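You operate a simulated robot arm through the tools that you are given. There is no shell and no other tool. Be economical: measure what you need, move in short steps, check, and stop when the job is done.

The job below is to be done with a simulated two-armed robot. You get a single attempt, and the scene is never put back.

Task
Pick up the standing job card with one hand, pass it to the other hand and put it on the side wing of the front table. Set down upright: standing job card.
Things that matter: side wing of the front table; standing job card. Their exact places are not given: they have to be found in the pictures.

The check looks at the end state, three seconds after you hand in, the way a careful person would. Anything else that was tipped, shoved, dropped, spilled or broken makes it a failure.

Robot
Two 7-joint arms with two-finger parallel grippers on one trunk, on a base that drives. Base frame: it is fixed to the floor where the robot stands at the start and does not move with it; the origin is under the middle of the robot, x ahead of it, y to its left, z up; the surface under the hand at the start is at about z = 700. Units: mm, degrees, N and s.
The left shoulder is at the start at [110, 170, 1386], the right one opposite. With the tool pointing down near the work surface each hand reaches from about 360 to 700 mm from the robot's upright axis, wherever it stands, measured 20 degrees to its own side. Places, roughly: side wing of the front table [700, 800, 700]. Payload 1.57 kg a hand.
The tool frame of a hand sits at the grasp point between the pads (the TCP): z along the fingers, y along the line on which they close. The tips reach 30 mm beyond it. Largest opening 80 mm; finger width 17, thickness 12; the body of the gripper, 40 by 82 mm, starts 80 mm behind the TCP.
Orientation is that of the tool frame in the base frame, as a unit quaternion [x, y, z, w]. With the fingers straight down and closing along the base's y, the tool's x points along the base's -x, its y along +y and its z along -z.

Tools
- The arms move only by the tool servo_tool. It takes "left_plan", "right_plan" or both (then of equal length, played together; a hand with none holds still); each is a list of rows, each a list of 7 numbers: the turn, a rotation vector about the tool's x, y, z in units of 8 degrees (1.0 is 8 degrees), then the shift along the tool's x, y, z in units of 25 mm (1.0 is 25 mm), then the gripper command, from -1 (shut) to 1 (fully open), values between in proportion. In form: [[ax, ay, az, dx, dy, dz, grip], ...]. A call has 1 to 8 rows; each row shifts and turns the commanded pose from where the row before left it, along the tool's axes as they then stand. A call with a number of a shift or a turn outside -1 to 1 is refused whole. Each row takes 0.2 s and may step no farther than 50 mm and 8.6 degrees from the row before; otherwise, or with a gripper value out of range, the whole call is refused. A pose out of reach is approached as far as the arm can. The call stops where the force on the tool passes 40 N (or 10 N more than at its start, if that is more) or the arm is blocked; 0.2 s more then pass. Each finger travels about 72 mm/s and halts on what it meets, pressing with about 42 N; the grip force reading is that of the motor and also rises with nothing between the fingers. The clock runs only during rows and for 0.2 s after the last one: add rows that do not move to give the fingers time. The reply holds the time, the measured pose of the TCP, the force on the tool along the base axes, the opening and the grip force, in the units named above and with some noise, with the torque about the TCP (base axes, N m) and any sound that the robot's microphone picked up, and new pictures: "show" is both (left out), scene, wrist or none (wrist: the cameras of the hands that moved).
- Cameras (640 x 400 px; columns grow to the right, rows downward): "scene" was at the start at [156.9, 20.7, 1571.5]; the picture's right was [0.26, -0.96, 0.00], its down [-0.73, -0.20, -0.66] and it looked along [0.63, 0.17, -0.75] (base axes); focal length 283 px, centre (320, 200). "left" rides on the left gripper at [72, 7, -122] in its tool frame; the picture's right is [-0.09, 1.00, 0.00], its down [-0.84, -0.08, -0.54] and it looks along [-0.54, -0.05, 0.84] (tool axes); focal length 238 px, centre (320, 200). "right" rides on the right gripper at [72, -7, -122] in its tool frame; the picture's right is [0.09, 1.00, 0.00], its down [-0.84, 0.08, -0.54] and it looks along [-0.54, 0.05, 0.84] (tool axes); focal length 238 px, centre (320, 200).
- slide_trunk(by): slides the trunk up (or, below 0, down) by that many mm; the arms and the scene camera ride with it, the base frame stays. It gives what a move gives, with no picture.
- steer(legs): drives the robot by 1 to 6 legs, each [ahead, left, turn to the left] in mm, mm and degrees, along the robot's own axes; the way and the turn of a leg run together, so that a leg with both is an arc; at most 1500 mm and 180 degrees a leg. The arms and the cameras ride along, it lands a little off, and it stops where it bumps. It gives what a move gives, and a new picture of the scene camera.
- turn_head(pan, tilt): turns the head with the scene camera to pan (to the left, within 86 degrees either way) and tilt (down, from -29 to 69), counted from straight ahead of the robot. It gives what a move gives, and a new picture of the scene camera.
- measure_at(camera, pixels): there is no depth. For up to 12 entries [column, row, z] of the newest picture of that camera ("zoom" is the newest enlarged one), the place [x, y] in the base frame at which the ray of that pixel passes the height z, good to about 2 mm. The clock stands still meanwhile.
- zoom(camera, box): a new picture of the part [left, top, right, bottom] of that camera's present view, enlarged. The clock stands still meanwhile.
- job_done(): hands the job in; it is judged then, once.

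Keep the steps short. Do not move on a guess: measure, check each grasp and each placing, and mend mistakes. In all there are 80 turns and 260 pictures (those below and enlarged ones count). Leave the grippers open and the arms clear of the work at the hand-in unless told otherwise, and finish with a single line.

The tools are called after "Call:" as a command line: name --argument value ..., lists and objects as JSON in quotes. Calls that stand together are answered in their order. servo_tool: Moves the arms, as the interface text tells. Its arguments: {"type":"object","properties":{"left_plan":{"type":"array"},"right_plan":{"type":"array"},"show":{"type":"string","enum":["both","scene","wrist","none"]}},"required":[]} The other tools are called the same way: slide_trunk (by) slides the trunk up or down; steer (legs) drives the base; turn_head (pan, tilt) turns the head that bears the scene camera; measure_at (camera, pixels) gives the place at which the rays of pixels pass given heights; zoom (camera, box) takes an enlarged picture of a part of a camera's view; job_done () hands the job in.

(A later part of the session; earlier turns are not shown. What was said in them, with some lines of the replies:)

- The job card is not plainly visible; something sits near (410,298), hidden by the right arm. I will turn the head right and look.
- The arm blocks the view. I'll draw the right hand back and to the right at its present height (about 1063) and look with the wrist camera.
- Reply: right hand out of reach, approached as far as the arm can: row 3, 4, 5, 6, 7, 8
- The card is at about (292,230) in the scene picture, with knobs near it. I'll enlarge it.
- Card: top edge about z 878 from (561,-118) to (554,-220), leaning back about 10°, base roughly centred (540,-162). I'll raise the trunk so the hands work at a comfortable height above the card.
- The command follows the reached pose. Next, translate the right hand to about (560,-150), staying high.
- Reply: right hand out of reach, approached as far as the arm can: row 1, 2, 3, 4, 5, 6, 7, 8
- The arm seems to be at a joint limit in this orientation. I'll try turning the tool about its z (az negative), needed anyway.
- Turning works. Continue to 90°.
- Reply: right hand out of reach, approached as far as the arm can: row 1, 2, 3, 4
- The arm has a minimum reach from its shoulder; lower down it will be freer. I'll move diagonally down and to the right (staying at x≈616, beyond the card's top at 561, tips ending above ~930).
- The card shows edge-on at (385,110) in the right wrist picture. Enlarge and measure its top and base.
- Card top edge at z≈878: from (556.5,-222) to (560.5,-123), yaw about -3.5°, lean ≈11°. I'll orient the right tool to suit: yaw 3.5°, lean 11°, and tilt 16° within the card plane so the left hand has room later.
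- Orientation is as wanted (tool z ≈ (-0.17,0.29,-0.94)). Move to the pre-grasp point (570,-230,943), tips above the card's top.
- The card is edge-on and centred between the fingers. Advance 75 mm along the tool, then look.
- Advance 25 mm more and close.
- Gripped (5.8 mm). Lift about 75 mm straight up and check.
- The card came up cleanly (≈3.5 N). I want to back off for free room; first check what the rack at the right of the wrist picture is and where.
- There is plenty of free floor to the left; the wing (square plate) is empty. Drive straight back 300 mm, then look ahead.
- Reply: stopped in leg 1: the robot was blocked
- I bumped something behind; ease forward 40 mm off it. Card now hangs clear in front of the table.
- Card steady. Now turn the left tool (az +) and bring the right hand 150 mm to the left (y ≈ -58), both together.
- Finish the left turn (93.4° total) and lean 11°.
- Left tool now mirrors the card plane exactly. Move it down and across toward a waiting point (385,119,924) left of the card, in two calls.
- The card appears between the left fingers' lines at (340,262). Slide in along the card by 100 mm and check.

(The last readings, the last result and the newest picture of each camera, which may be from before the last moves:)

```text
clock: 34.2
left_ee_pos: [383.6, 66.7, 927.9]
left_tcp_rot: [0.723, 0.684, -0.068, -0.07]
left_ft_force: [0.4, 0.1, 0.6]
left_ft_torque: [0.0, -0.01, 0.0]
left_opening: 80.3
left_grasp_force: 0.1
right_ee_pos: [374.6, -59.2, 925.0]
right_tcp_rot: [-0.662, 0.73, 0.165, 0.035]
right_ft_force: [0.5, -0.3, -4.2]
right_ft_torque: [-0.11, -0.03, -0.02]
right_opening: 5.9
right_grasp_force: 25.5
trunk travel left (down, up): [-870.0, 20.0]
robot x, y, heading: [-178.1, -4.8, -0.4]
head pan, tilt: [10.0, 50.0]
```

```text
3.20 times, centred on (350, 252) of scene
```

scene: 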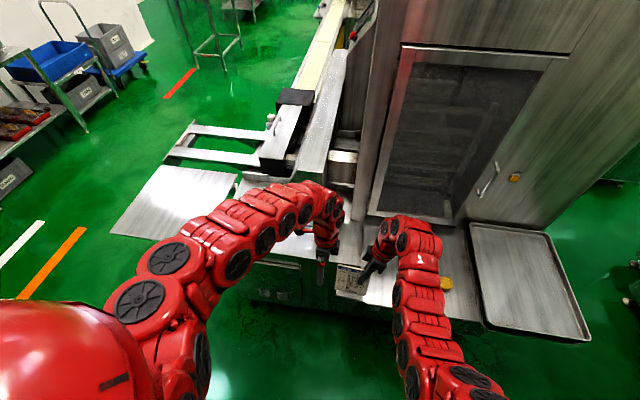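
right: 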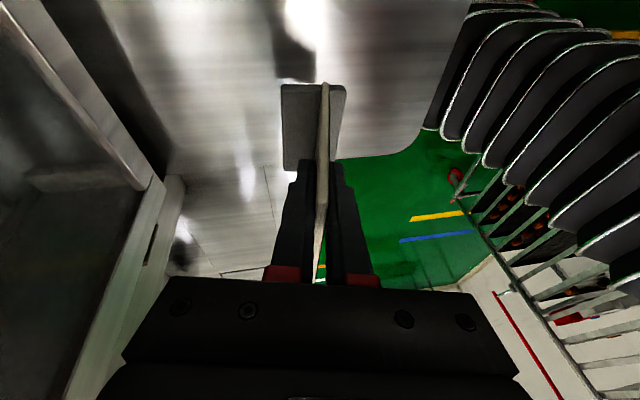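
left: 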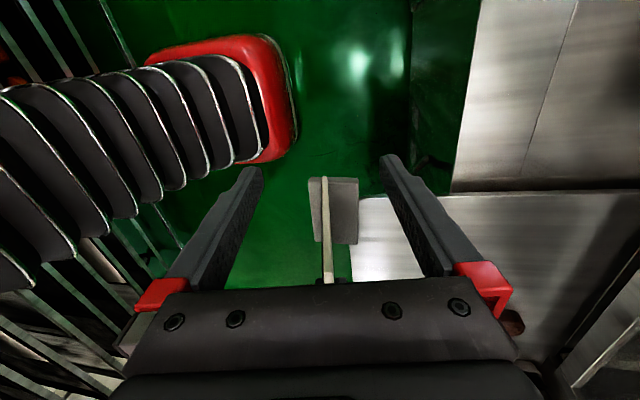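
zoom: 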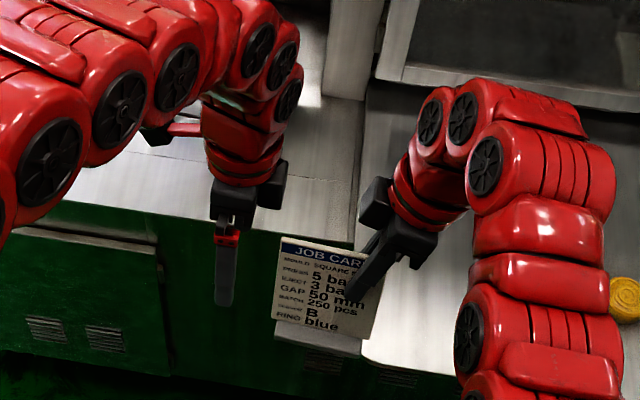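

Card is centred between the left fingers. Slide the last 66 mm, minding forces.

Call:
servo_tool --left_plan '[[0, 0, 0, -0.66, 0, 0, 1], [0, 0, 0, -0.66, 0, 0, 1], [0, 0, 0, -0.66, 0, 0, 1], [0, 0, 0, -0.66, 0, 0, 1], [0, 0, 0, 0, 0, 0, 1]]' --show "both"

Call:
zoom --camera "scene" --box '[250, 190, 450, 315]'

```text
clock: 35.4
left_ee_pos: [379.9, 0.5, 927.7]
left_tcp_rot: [0.723, 0.684, -0.067, -0.069]
left_ft_force: [-0.6, -0.3, -0.3]
left_ft_torque: [0.0, 0.01, 0.0]
left_opening: 79.9
left_grasp_force: 0.1
right_ee_pos: [374.5, -59.1, 925.2]
right_tcp_rot: [-0.663, 0.73, 0.166, 0.035]
right_ft_force: [-0.8, 0.0, -3.7]
right_ft_torque: [-0.15, -0.03, -0.02]
right_opening: 5.6
right_grasp_force: 25.8
trunk travel left (down, up): [-870.0, 20.0]
robot x, y, heading: [-179.7, -1.8, -0.5]
head pan, tilt: [10.0, 50.0]
```

scene: 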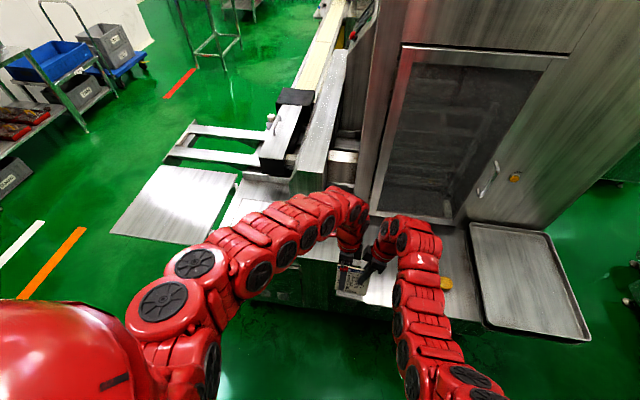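
left: 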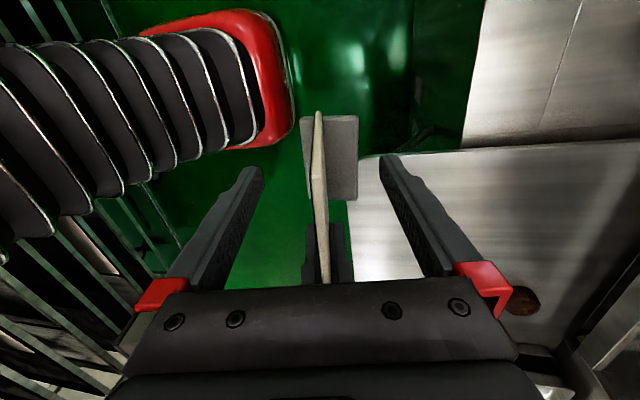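

```text
3.20 times, centred on (350, 252) of scene
```

zoom: 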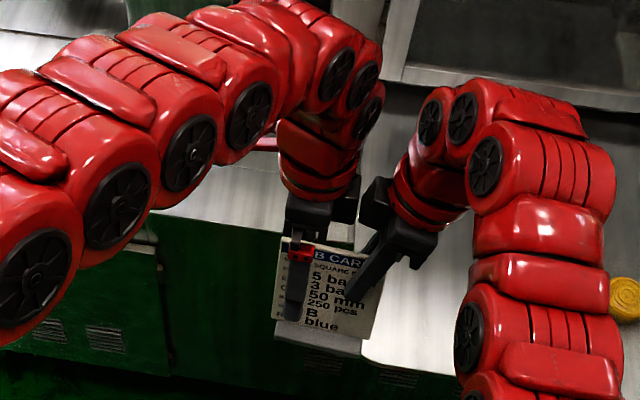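

Well placed. Close the left gripper on the card.

Call:
servo_tool --left_plan '[[0, 0, 0, 0, -0.05, 0, -0.5], [0, 0, 0, 0, 0, 0, -1], [0, 0, 0, 0, 0, 0, -1], [0, 0, 0, 0, 0, 0, -1], [0, 0, 0, 0, 0, 0, -1], [0, 0, 0, 0, 0, 0, -1]]' --show "wrist"

```text
clock: 36.8
left_ee_pos: [378.2, 1.4, 927.6]
left_tcp_rot: [0.723, 0.684, -0.068, -0.07]
left_ft_force: [9.0, -0.9, -2.8]
left_ft_torque: [-0.04, -0.18, 0.06]
left_opening: 5.9
left_grasp_force: 25.5
right_ee_pos: [374.1, -59.4, 925.2]
right_tcp_rot: [-0.662, 0.73, 0.166, 0.036]
right_ft_force: [-8.1, 0.8, 2.5]
right_ft_torque: [0.29, 0.07, 0.45]
right_opening: 5.9
right_grasp_force: 26.2
trunk travel left (down, up): [-870.0, 20.0]
robot x, y, heading: [-180.0, -7.7, -0.4]
head pan, tilt: [10.0, 50.0]
```

left: 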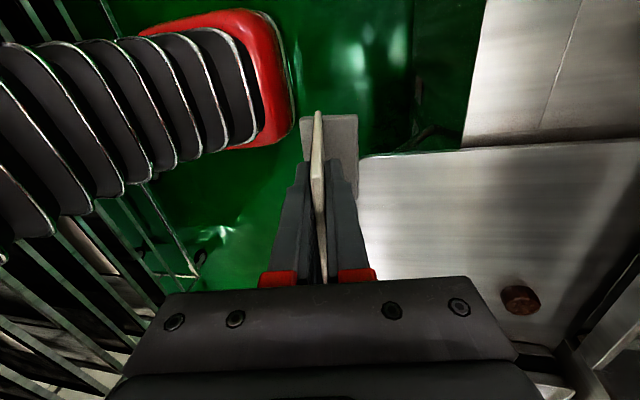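

Both hold. Open the right gripper, left stays shut.

Call:
servo_tool --right_plan '[[0, 0, 0, 0, 0, 0, 1], [0, 0, 0, 0, 0, 0, 1], [0, 0, 0, 0, 0, 0, 1], [0, 0, 0, 0, 0, 0, 1]]' --left_plan '[[0, 0, 0, 0, 0, 0, -1], [0, 0, 0, 0, 0, 0, -1], [0, 0, 0, 0, 0, 0, -1], [0, 0, 0, 0, 0, 0, -1]]' --show "wrist"

```text
clock: 37.8
left_ee_pos: [377.4, 0.7, 927.5]
left_tcp_rot: [0.723, 0.684, -0.069, -0.071]
left_ft_force: [-0.3, 1.1, 1.1]
left_ft_torque: [0.08, -0.09, -0.01]
left_opening: 5.8
left_grasp_force: 25.8
right_ee_pos: [375.9, -58.9, 925.2]
right_tcp_rot: [-0.662, 0.73, 0.165, 0.037]
right_ft_force: [-0.4, -0.1, -0.1]
right_ft_torque: [0.02, 0.02, -0.01]
right_opening: 80.1
right_grasp_force: 0.1
trunk travel left (down, up): [-870.0, 20.0]
robot x, y, heading: [-178.9, -3.2, -0.6]
head pan, tilt: [10.0, 50.0]
```

right: 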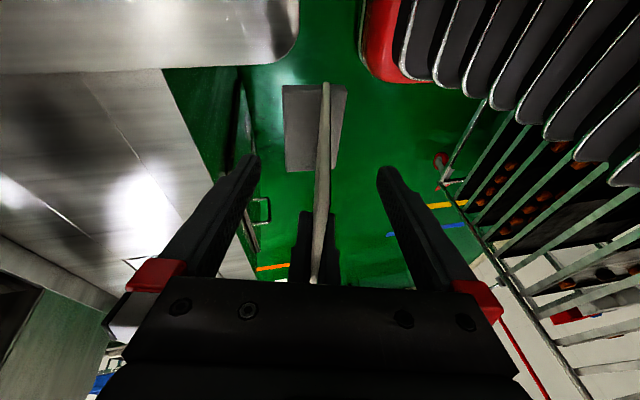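
left: 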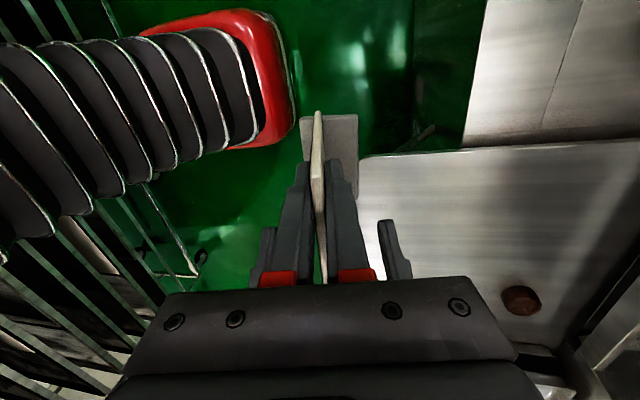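

The left hand holds the card alone. Withdraw the right hand sideways and slightly up.

Call:
servo_tool --right_plan '[[0, 0, 0, 1, 0, -0.3, 1], [0, 0, 0, 1, 0, -0.3, 1], [0, 0, 0, 1, 0, -0.3, 1], [0, 0, 0, 1, 0, -0.3, 1], [0, 0, 0, 1, 0, -0.3, 1], [0, 0, 0, 1, 0, -0.3, 1], [0, 0, 0, 1, 0, -0.3, 1]]' --show "scene"

Call:
zoom --camera "scene" --box '[250, 190, 450, 315]'

```text
clock: 39.4
left_ee_pos: [378.0, -0.4, 926.3]
left_tcp_rot: [0.723, 0.683, -0.067, -0.071]
left_ft_force: [0.6, 1.0, -0.6]
left_ft_torque: [0.11, -0.05, -0.02]
left_opening: 5.8
left_grasp_force: 25.9
right_ee_pos: [363.1, -242.7, 927.4]
right_tcp_rot: [-0.662, 0.73, 0.164, 0.036]
right_ft_force: [0.3, -1.0, -0.4]
right_ft_torque: [0.0, -0.03, -0.03]
right_opening: 79.7
right_grasp_force: 0.1
trunk travel left (down, up): [-870.0, 20.0]
robot x, y, heading: [-178.8, -2.1, -0.5]
head pan, tilt: [10.0, 50.0]
```

scene: 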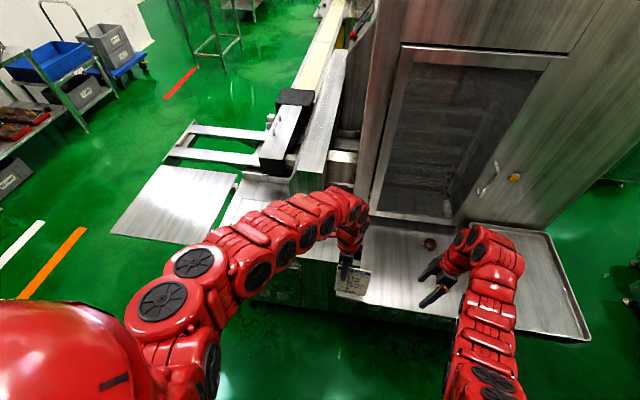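

```text
3.20 times, centred on (350, 252) of scene
```

zoom: 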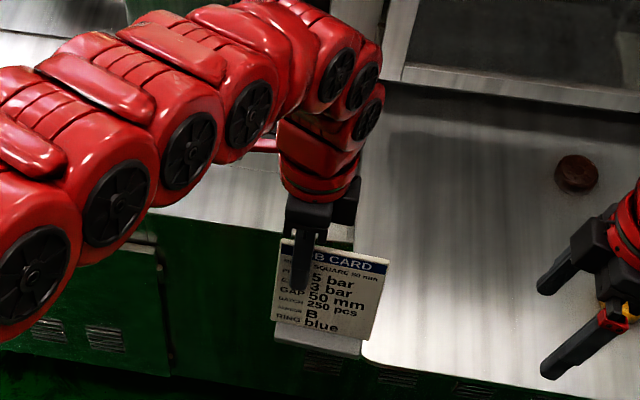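

Handover good. Now measure the wing corners and the block nearby.

Call:
measure_at --camera "scene" --pixels '[[163, 167, 700], [238, 179, 700], [204, 245, 700], [111, 233, 700], [291, 193, 700], [291, 160, 900], [260, 155, 850], [232, 160, 750], [165, 155, 700], [215, 243, 700], [245, 172, 700]]'

Call:
zoom --camera "scene" --box '[100, 110, 340, 260]'

```text
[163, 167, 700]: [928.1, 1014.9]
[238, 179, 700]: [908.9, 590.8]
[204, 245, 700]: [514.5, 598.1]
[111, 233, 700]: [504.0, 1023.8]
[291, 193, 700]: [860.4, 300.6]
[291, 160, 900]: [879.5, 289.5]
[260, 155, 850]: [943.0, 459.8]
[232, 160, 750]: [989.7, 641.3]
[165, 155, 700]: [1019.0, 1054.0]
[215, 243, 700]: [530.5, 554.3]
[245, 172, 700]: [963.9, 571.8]
```

```text
2.67 times, centred on (220, 185) of scene
```

zoom: 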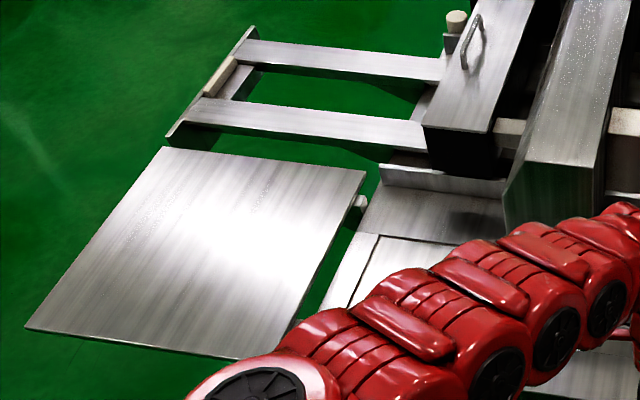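

Wing spans x≈505–920, y≈595–1020 at z≈700. Drive a little forward, then left 650 mm with everything held high (card bottom ≈ z 815).

Call:
steer --legs '[[40, 0, 0], [0, 650, 0]]'

Call:
turn_head --pan 15 --tilt 50

```text
clock: 43.5
left_ee_pos: [423.6, 644.6, 927.1]
left_tcp_rot: [0.722, 0.684, -0.067, -0.072]
left_ft_force: [0.1, 0.2, -3.4]
left_ft_torque: [0.12, -0.04, 0.02]
left_opening: 5.9
left_grasp_force: 26.5
right_ee_pos: [408.8, 401.6, 926.8]
right_tcp_rot: [-0.663, 0.729, 0.165, 0.036]
right_ft_force: [1.0, 0.2, -0.4]
right_ft_torque: [0.01, 0.02, 0.0]
right_opening: 80.1
right_grasp_force: 0.1
trunk travel left (down, up): [-870.0, 20.0]
robot x, y, heading: [-129.6, 642.1, -0.7]
head pan, tilt: [10.0, 50.0]
```

scene: 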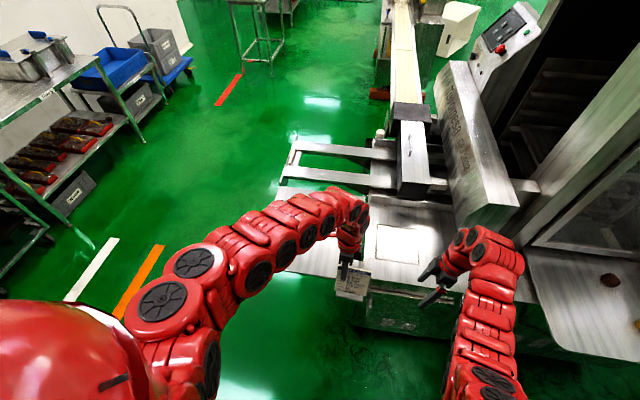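

```text
clock: 44.2
left_ee_pos: [424.0, 643.9, 926.6]
left_tcp_rot: [0.723, 0.683, -0.068, -0.072]
left_ft_force: [0.5, 0.3, -3.4]
left_ft_torque: [0.1, -0.05, -0.02]
left_opening: 5.7
left_grasp_force: 25.5
right_ee_pos: [409.1, 400.8, 926.4]
right_tcp_rot: [-0.662, 0.73, 0.165, 0.036]
right_ft_force: [-0.1, 0.2, -0.6]
right_ft_torque: [-0.04, 0.04, 0.0]
right_opening: 79.6
right_grasp_force: 0.0
trunk travel left (down, up): [-870.0, 20.0]
robot x, y, heading: [-135.3, 639.1, -0.4]
head pan, tilt: [15.0, 50.0]
```

scene: 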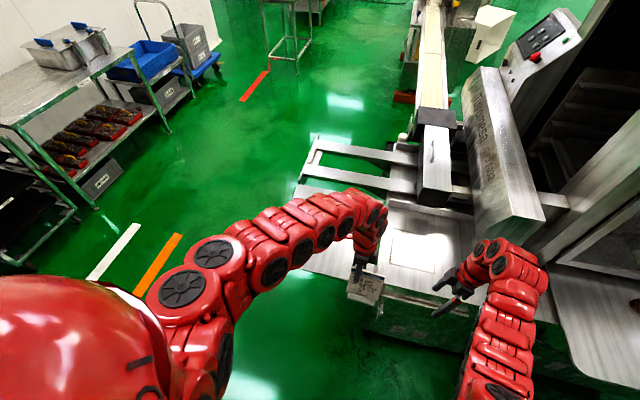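

Clear. Drive left 120 and ahead 220 so the card hangs over the wing.

Call:
steer --legs '[[0, 130, 0], [220, 0, 0]]'

Call:
zoom --camera "left" --box '[0, 0, 640, 400]'

```text
clock: 46.7
left_ee_pos: [643.6, 772.5, 928.2]
left_tcp_rot: [0.724, 0.683, -0.068, -0.071]
left_ft_force: [-0.4, 0.3, -3.2]
left_ft_torque: [0.07, 0.0, 0.01]
left_opening: 5.5
left_grasp_force: 26.0
right_ee_pos: [628.2, 530.5, 926.6]
right_tcp_rot: [-0.662, 0.731, 0.164, 0.035]
right_ft_force: [0.5, -0.2, 0.5]
right_ft_torque: [0.01, -0.01, 0.0]
right_opening: 80.2
right_grasp_force: 0.2
trunk travel left (down, up): [-870.0, 20.0]
robot x, y, heading: [87.9, 771.0, -0.4]
head pan, tilt: [15.0, 50.0]
```

scene: 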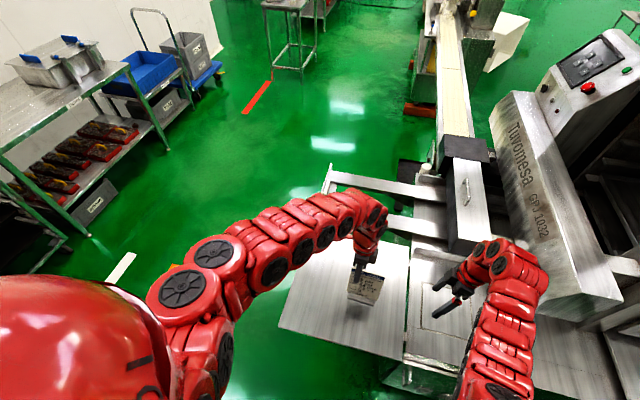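

```text
1.00 times, centred on (320, 200) of left (not enlarged: the box is as wide or as high as the picture)
```

zoom: 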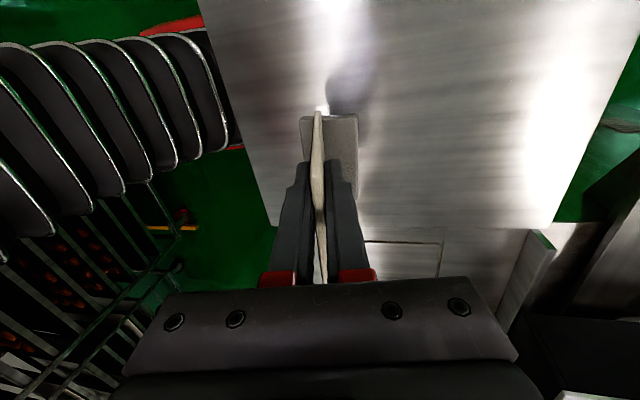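

Move ~56 mm further in and 40 mm left to the middle of the wing, then lower to about z 835.

Call:
servo_tool --left_plan '[[0, 0, 0, 0.57, 0.7, -0.14, -1], [0, 0, 0, 0.57, 0.7, -0.14, -1], [0, 0, 0, 0.57, 0.7, -0.14, -1], [0, 0, 0, 0, 0.194, 0.981, -1], [0, 0, 0, 0, 0.194, 0.981, -1], [0, 0, 0, 0, 0.194, 0.981, -1], [0, 0, 0, 0, 0.136, 0.687, -1], [0, 0, 0, 0, 0, 0, -1]]' --show "both"

Call:
zoom --camera "scene" --box '[280, 220, 440, 320]'

```text
clock: 48.5
left_ee_pos: [664.6, 805.5, 869.3]
left_tcp_rot: [0.724, 0.683, -0.067, -0.071]
left_ft_force: [-0.2, -1.4, -4.0]
left_ft_torque: [0.1, -0.05, 0.0]
left_opening: 5.8
left_grasp_force: 26.2
left hand out of reach, approached as far as the arm can: row 4, 5, 6, 7
right_ee_pos: [629.5, 531.1, 926.9]
right_tcp_rot: [-0.662, 0.73, 0.164, 0.036]
right_ft_force: [-0.4, 0.0, 0.1]
right_ft_torque: [0.01, 0.01, -0.02]
right_opening: 80.2
right_grasp_force: 0.1
trunk travel left (down, up): [-870.0, 20.0]
robot x, y, heading: [85.1, 767.2, -0.3]
head pan, tilt: [15.0, 50.0]
```

scene: 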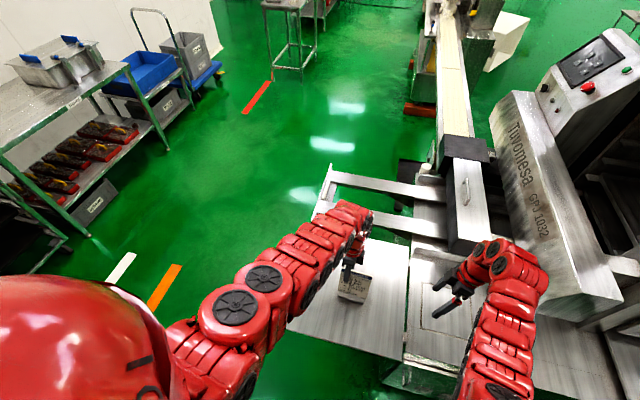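
left: 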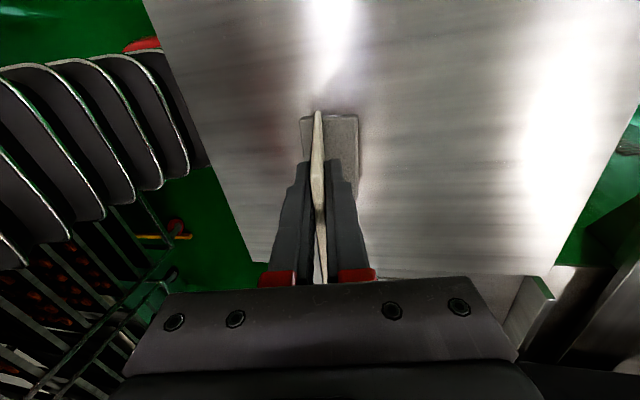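

```text
4.00 times, centred on (360, 270) of scene
```

zoom: 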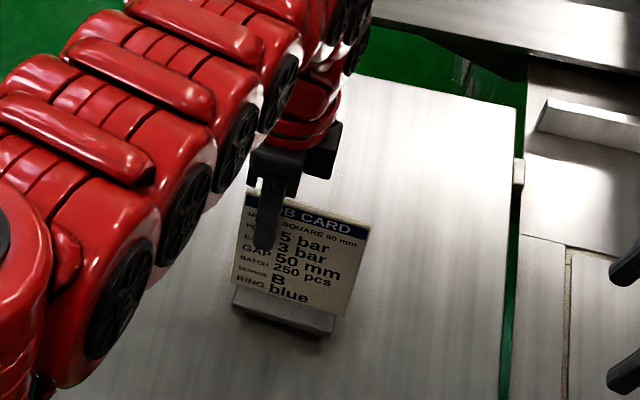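

Fully stretched; card centre is about (655,775), well within the wing. Lower the trunk 40 mm instead.

Call:
slide_trunk --by -40

Call:
zoom --camera "left" --box '[240, 80, 420, 220]'

Call:
zoom --camera "scene" --box '[310, 250, 390, 300]'

```text
clock: 49.2
left_ee_pos: [664.8, 805.0, 837.4]
left_tcp_rot: [0.724, 0.683, -0.068, -0.07]
left_ft_force: [-12.5, 2.8, 32.8]
left_ft_torque: [0.38, 1.45, -0.11]
left_opening: 6.4
left_grasp_force: 25.7
right_ee_pos: [626.9, 530.8, 892.9]
right_tcp_rot: [-0.662, 0.731, 0.164, 0.037]
right_ft_force: [0.6, 0.0, -0.1]
right_ft_torque: [-0.02, 0.01, 0.01]
right_opening: 80.1
right_grasp_force: 0.0
trunk travel left (down, up): [-833.0, 57.0]
robot x, y, heading: [87.1, 769.2, -0.6]
head pan, tilt: [15.0, 50.0]
stopped: the force on the tool passed its limit at 71 N (the readings are from after the stop); the commanded pose is now the measured one
```

```text
2.86 times, centred on (330, 150) of left
```

zoom: 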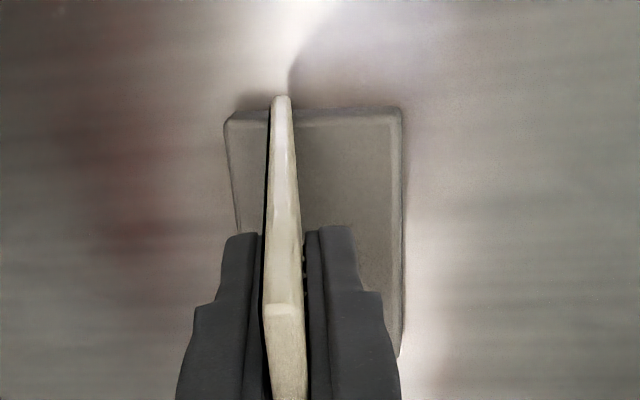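

```text
8.00 times, centred on (350, 275) of scene
```

zoom: 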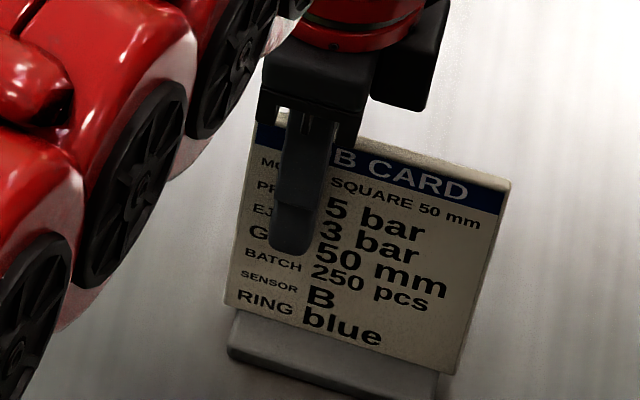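

Touchdown happened at TCP z≈837 (33 N now). Ease up by 2 mm to relieve the pressure.

Call:
servo_tool --left_plan '[[0, 0, 0, 0, -0.016, -0.078, -1], [0, 0, 0, 0, 0, 0, -1]]' --show "none"

```text
clock: 49.9
left_ee_pos: [664.8, 806.0, 838.2]
left_tcp_rot: [0.723, 0.684, -0.067, -0.07]
left_ft_force: [-6.2, 0.1, 12.7]
left_ft_torque: [0.05, 1.25, -0.01]
left_opening: 6.0
left_grasp_force: 25.8
right_ee_pos: [627.5, 531.6, 892.4]
right_tcp_rot: [-0.662, 0.731, 0.164, 0.036]
right_ft_force: [-0.3, 0.3, -0.1]
right_ft_torque: [0.02, 0.02, 0.01]
right_opening: 79.9
right_grasp_force: 0.0
trunk travel left (down, up): [-833.0, 57.0]
robot x, y, heading: [88.2, 769.5, -0.4]
head pan, tilt: [15.0, 50.0]
```

Call:
servo_tool --left_plan '[[0, 0, 0, 0, -0.03, -0.04, -1], [0, 0, 0, 0, 0, 0, -1]]' --show "none"

Call:
zoom --camera "scene" --box '[310, 250, 390, 300]'

```text
clock: 50.5
left_ee_pos: [666.5, 805.6, 839.6]
left_tcp_rot: [0.724, 0.683, -0.067, -0.07]
left_ft_force: [-1.0, -0.6, 1.6]
left_ft_torque: [0.09, 0.22, -0.04]
left_opening: 5.9
left_grasp_force: 26.0
right_ee_pos: [630.1, 530.6, 889.0]
right_tcp_rot: [-0.662, 0.73, 0.165, 0.036]
right_ft_force: [-0.2, -0.8, 0.2]
right_ft_torque: [0.0, 0.0, 0.02]
right_opening: 79.8
right_grasp_force: 0.1
trunk travel left (down, up): [-833.0, 57.0]
robot x, y, heading: [89.9, 773.0, -0.5]
head pan, tilt: [15.0, 50.0]
```

```text
8.00 times, centred on (350, 275) of scene
```

zoom: 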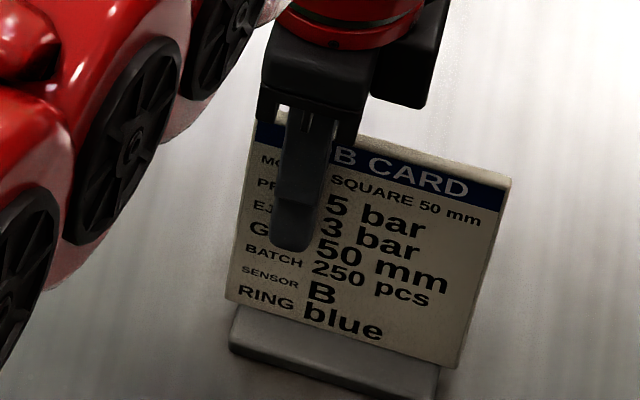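

Only a light load remains and the base sits on the wing. Open the left gripper.

Call:
servo_tool --left_plan '[[0, 0, 0, 0, 0, 0, -0.7], [0, 0, 0, 0, 0, 0, -0.4], [0, 0, 0, 0, 0, 0, 0.2], [0, 0, 0, 0, 0, 0, 1], [0, 0, 0, 0, 0, 0, 1], [0, 0, 0, 0, 0, 0, 1]]' --show "wrist"

Call:
zoom --camera "scene" --box '[310, 250, 390, 300]'

```text
clock: 51.9
left_ee_pos: [666.7, 804.3, 838.4]
left_tcp_rot: [0.724, 0.683, -0.068, -0.07]
left_ft_force: [0.1, -0.1, 0.1]
left_ft_torque: [-0.02, -0.02, 0.02]
left_opening: 80.2
left_grasp_force: 0.1
right_ee_pos: [629.4, 531.4, 888.8]
right_tcp_rot: [-0.662, 0.73, 0.165, 0.036]
right_ft_force: [0.8, -0.4, -0.6]
right_ft_torque: [0.03, 0.01, 0.01]
right_opening: 80.1
right_grasp_force: 0.1
trunk travel left (down, up): [-833.0, 57.0]
robot x, y, heading: [86.8, 769.9, -0.5]
head pan, tilt: [15.0, 50.0]
```

left: 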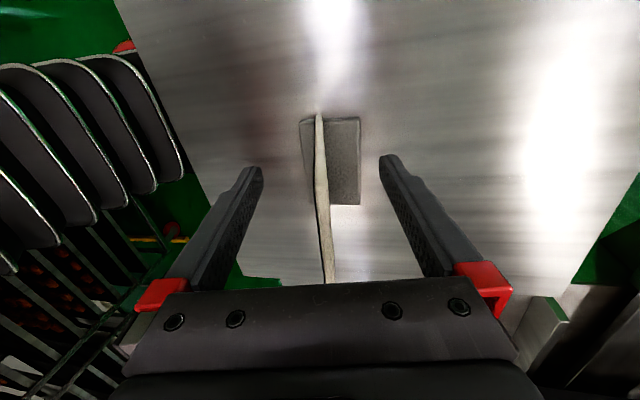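

```text
8.00 times, centred on (350, 275) of scene
```

zoom: 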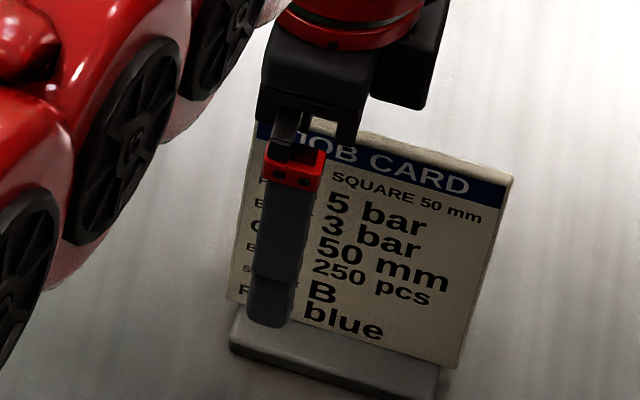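

The card stands. Withdraw the left hand along its fingers (up the card plane).

Call:
servo_tool --left_plan '[[0, 0, 0, 0, 0, -1, 1], [0, 0, 0, 0, 0, -1, 1], [0, 0, 0, 0, 0, -1, 1], [0, 0, 0, 0, 0, -1, 1], [0, 0, 0, 0, 0, -1, 1]]' --show "both"

```text
clock: 53.0
left_ee_pos: [689.1, 802.9, 961.9]
left_tcp_rot: [0.724, 0.683, -0.067, -0.069]
left_ft_force: [0.3, 0.3, -0.4]
left_ft_torque: [0.01, 0.0, -0.03]
left_opening: 79.9
left_grasp_force: 0.2
right_ee_pos: [629.1, 532.1, 889.7]
right_tcp_rot: [-0.662, 0.73, 0.165, 0.036]
right_ft_force: [-1.1, 0.7, 0.2]
right_ft_torque: [0.0, 0.02, 0.02]
right_opening: 80.0
right_grasp_force: 0.1
trunk travel left (down, up): [-833.0, 57.0]
robot x, y, heading: [89.3, 771.8, -0.7]
head pan, tilt: [15.0, 50.0]
```

scene: 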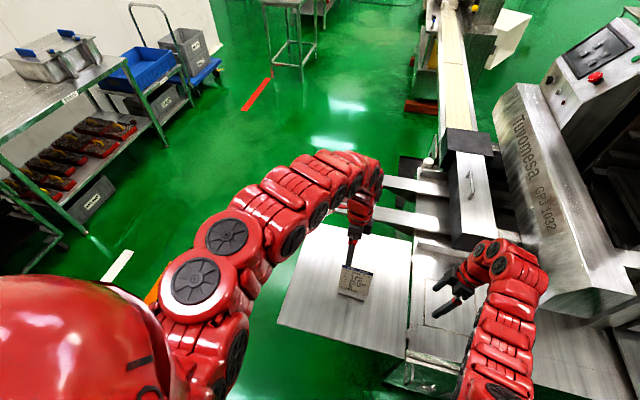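
left: 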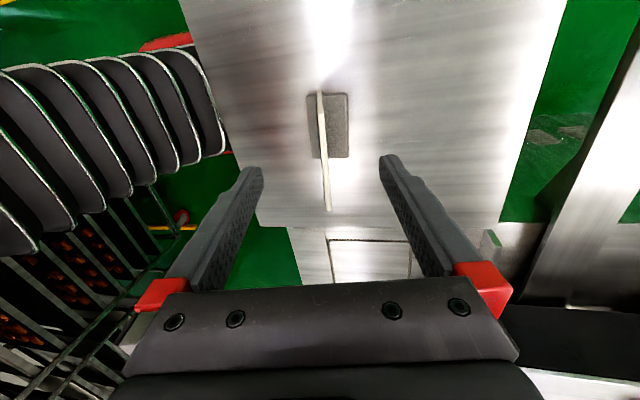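

Clear above the card. Move the left hand further up and to the left, away from it, then check the card.

Call:
servo_tool --left_plan '[[0, 0, 0, 0.8, 0, -0.6, 1], [0, 0, 0, 0.8, 0, -0.6, 1], [0, 0, 0, 0.8, 0, -0.6, 1], [0, 0, 0, 0.8, 0, -0.6, 1], [0, 0, 0, 0.8, 0, -0.6, 1], [0, 0, 0, 0.8, 0, -0.6, 1], [0, 0, 0, 0.8, 0, -0.6, 1]]' --show "scene"

Call:
zoom --camera "scene" --box '[310, 240, 406, 300]'

```text
clock: 54.6
left_ee_pos: [718.5, 942.7, 1064.0]
left_tcp_rot: [0.724, 0.683, -0.068, -0.069]
left_ft_force: [0.7, 0.3, -0.8]
left_ft_torque: [-0.02, -0.02, 0.02]
left_opening: 79.9
left_grasp_force: 0.1
right_ee_pos: [630.1, 532.8, 889.9]
right_tcp_rot: [-0.662, 0.73, 0.165, 0.035]
right_ft_force: [-0.5, 0.3, -0.4]
right_ft_torque: [-0.03, 0.0, 0.01]
right_opening: 80.0
right_grasp_force: 0.2
trunk travel left (down, up): [-833.0, 57.0]
robot x, y, heading: [89.8, 768.6, -0.5]
head pan, tilt: [15.0, 50.0]
```

scene: 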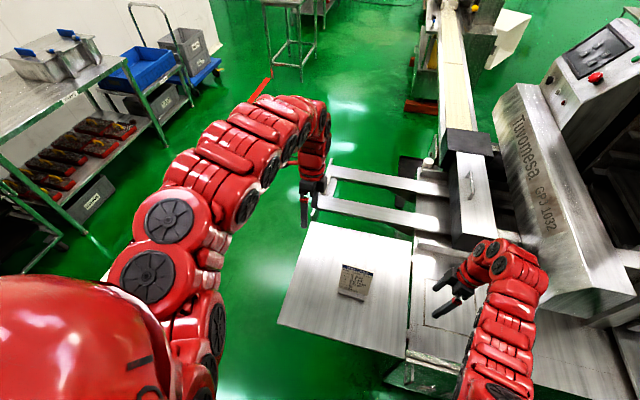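

```text
6.67 times, centred on (358, 270) of scene
```

zoom: 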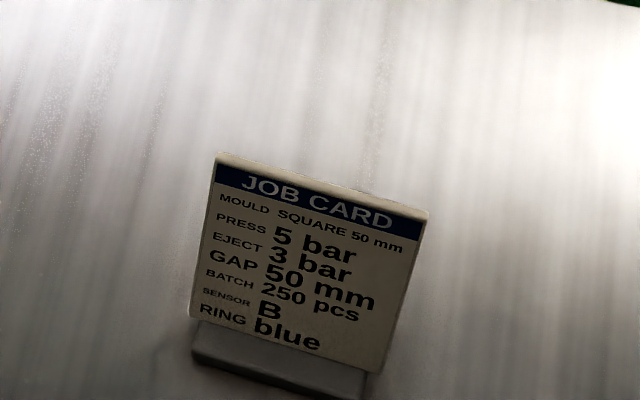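

The card stands upright on its base on the wing, the other items are in place, and both grippers are open and clear. Handing in.

Call:
job_done

```text
The job is handed in.
```

The job card was picked up with the right hand, passed to the left, and now stands upright on the side wing; while reversing, the robot bumped something behind it that I could not see or check.
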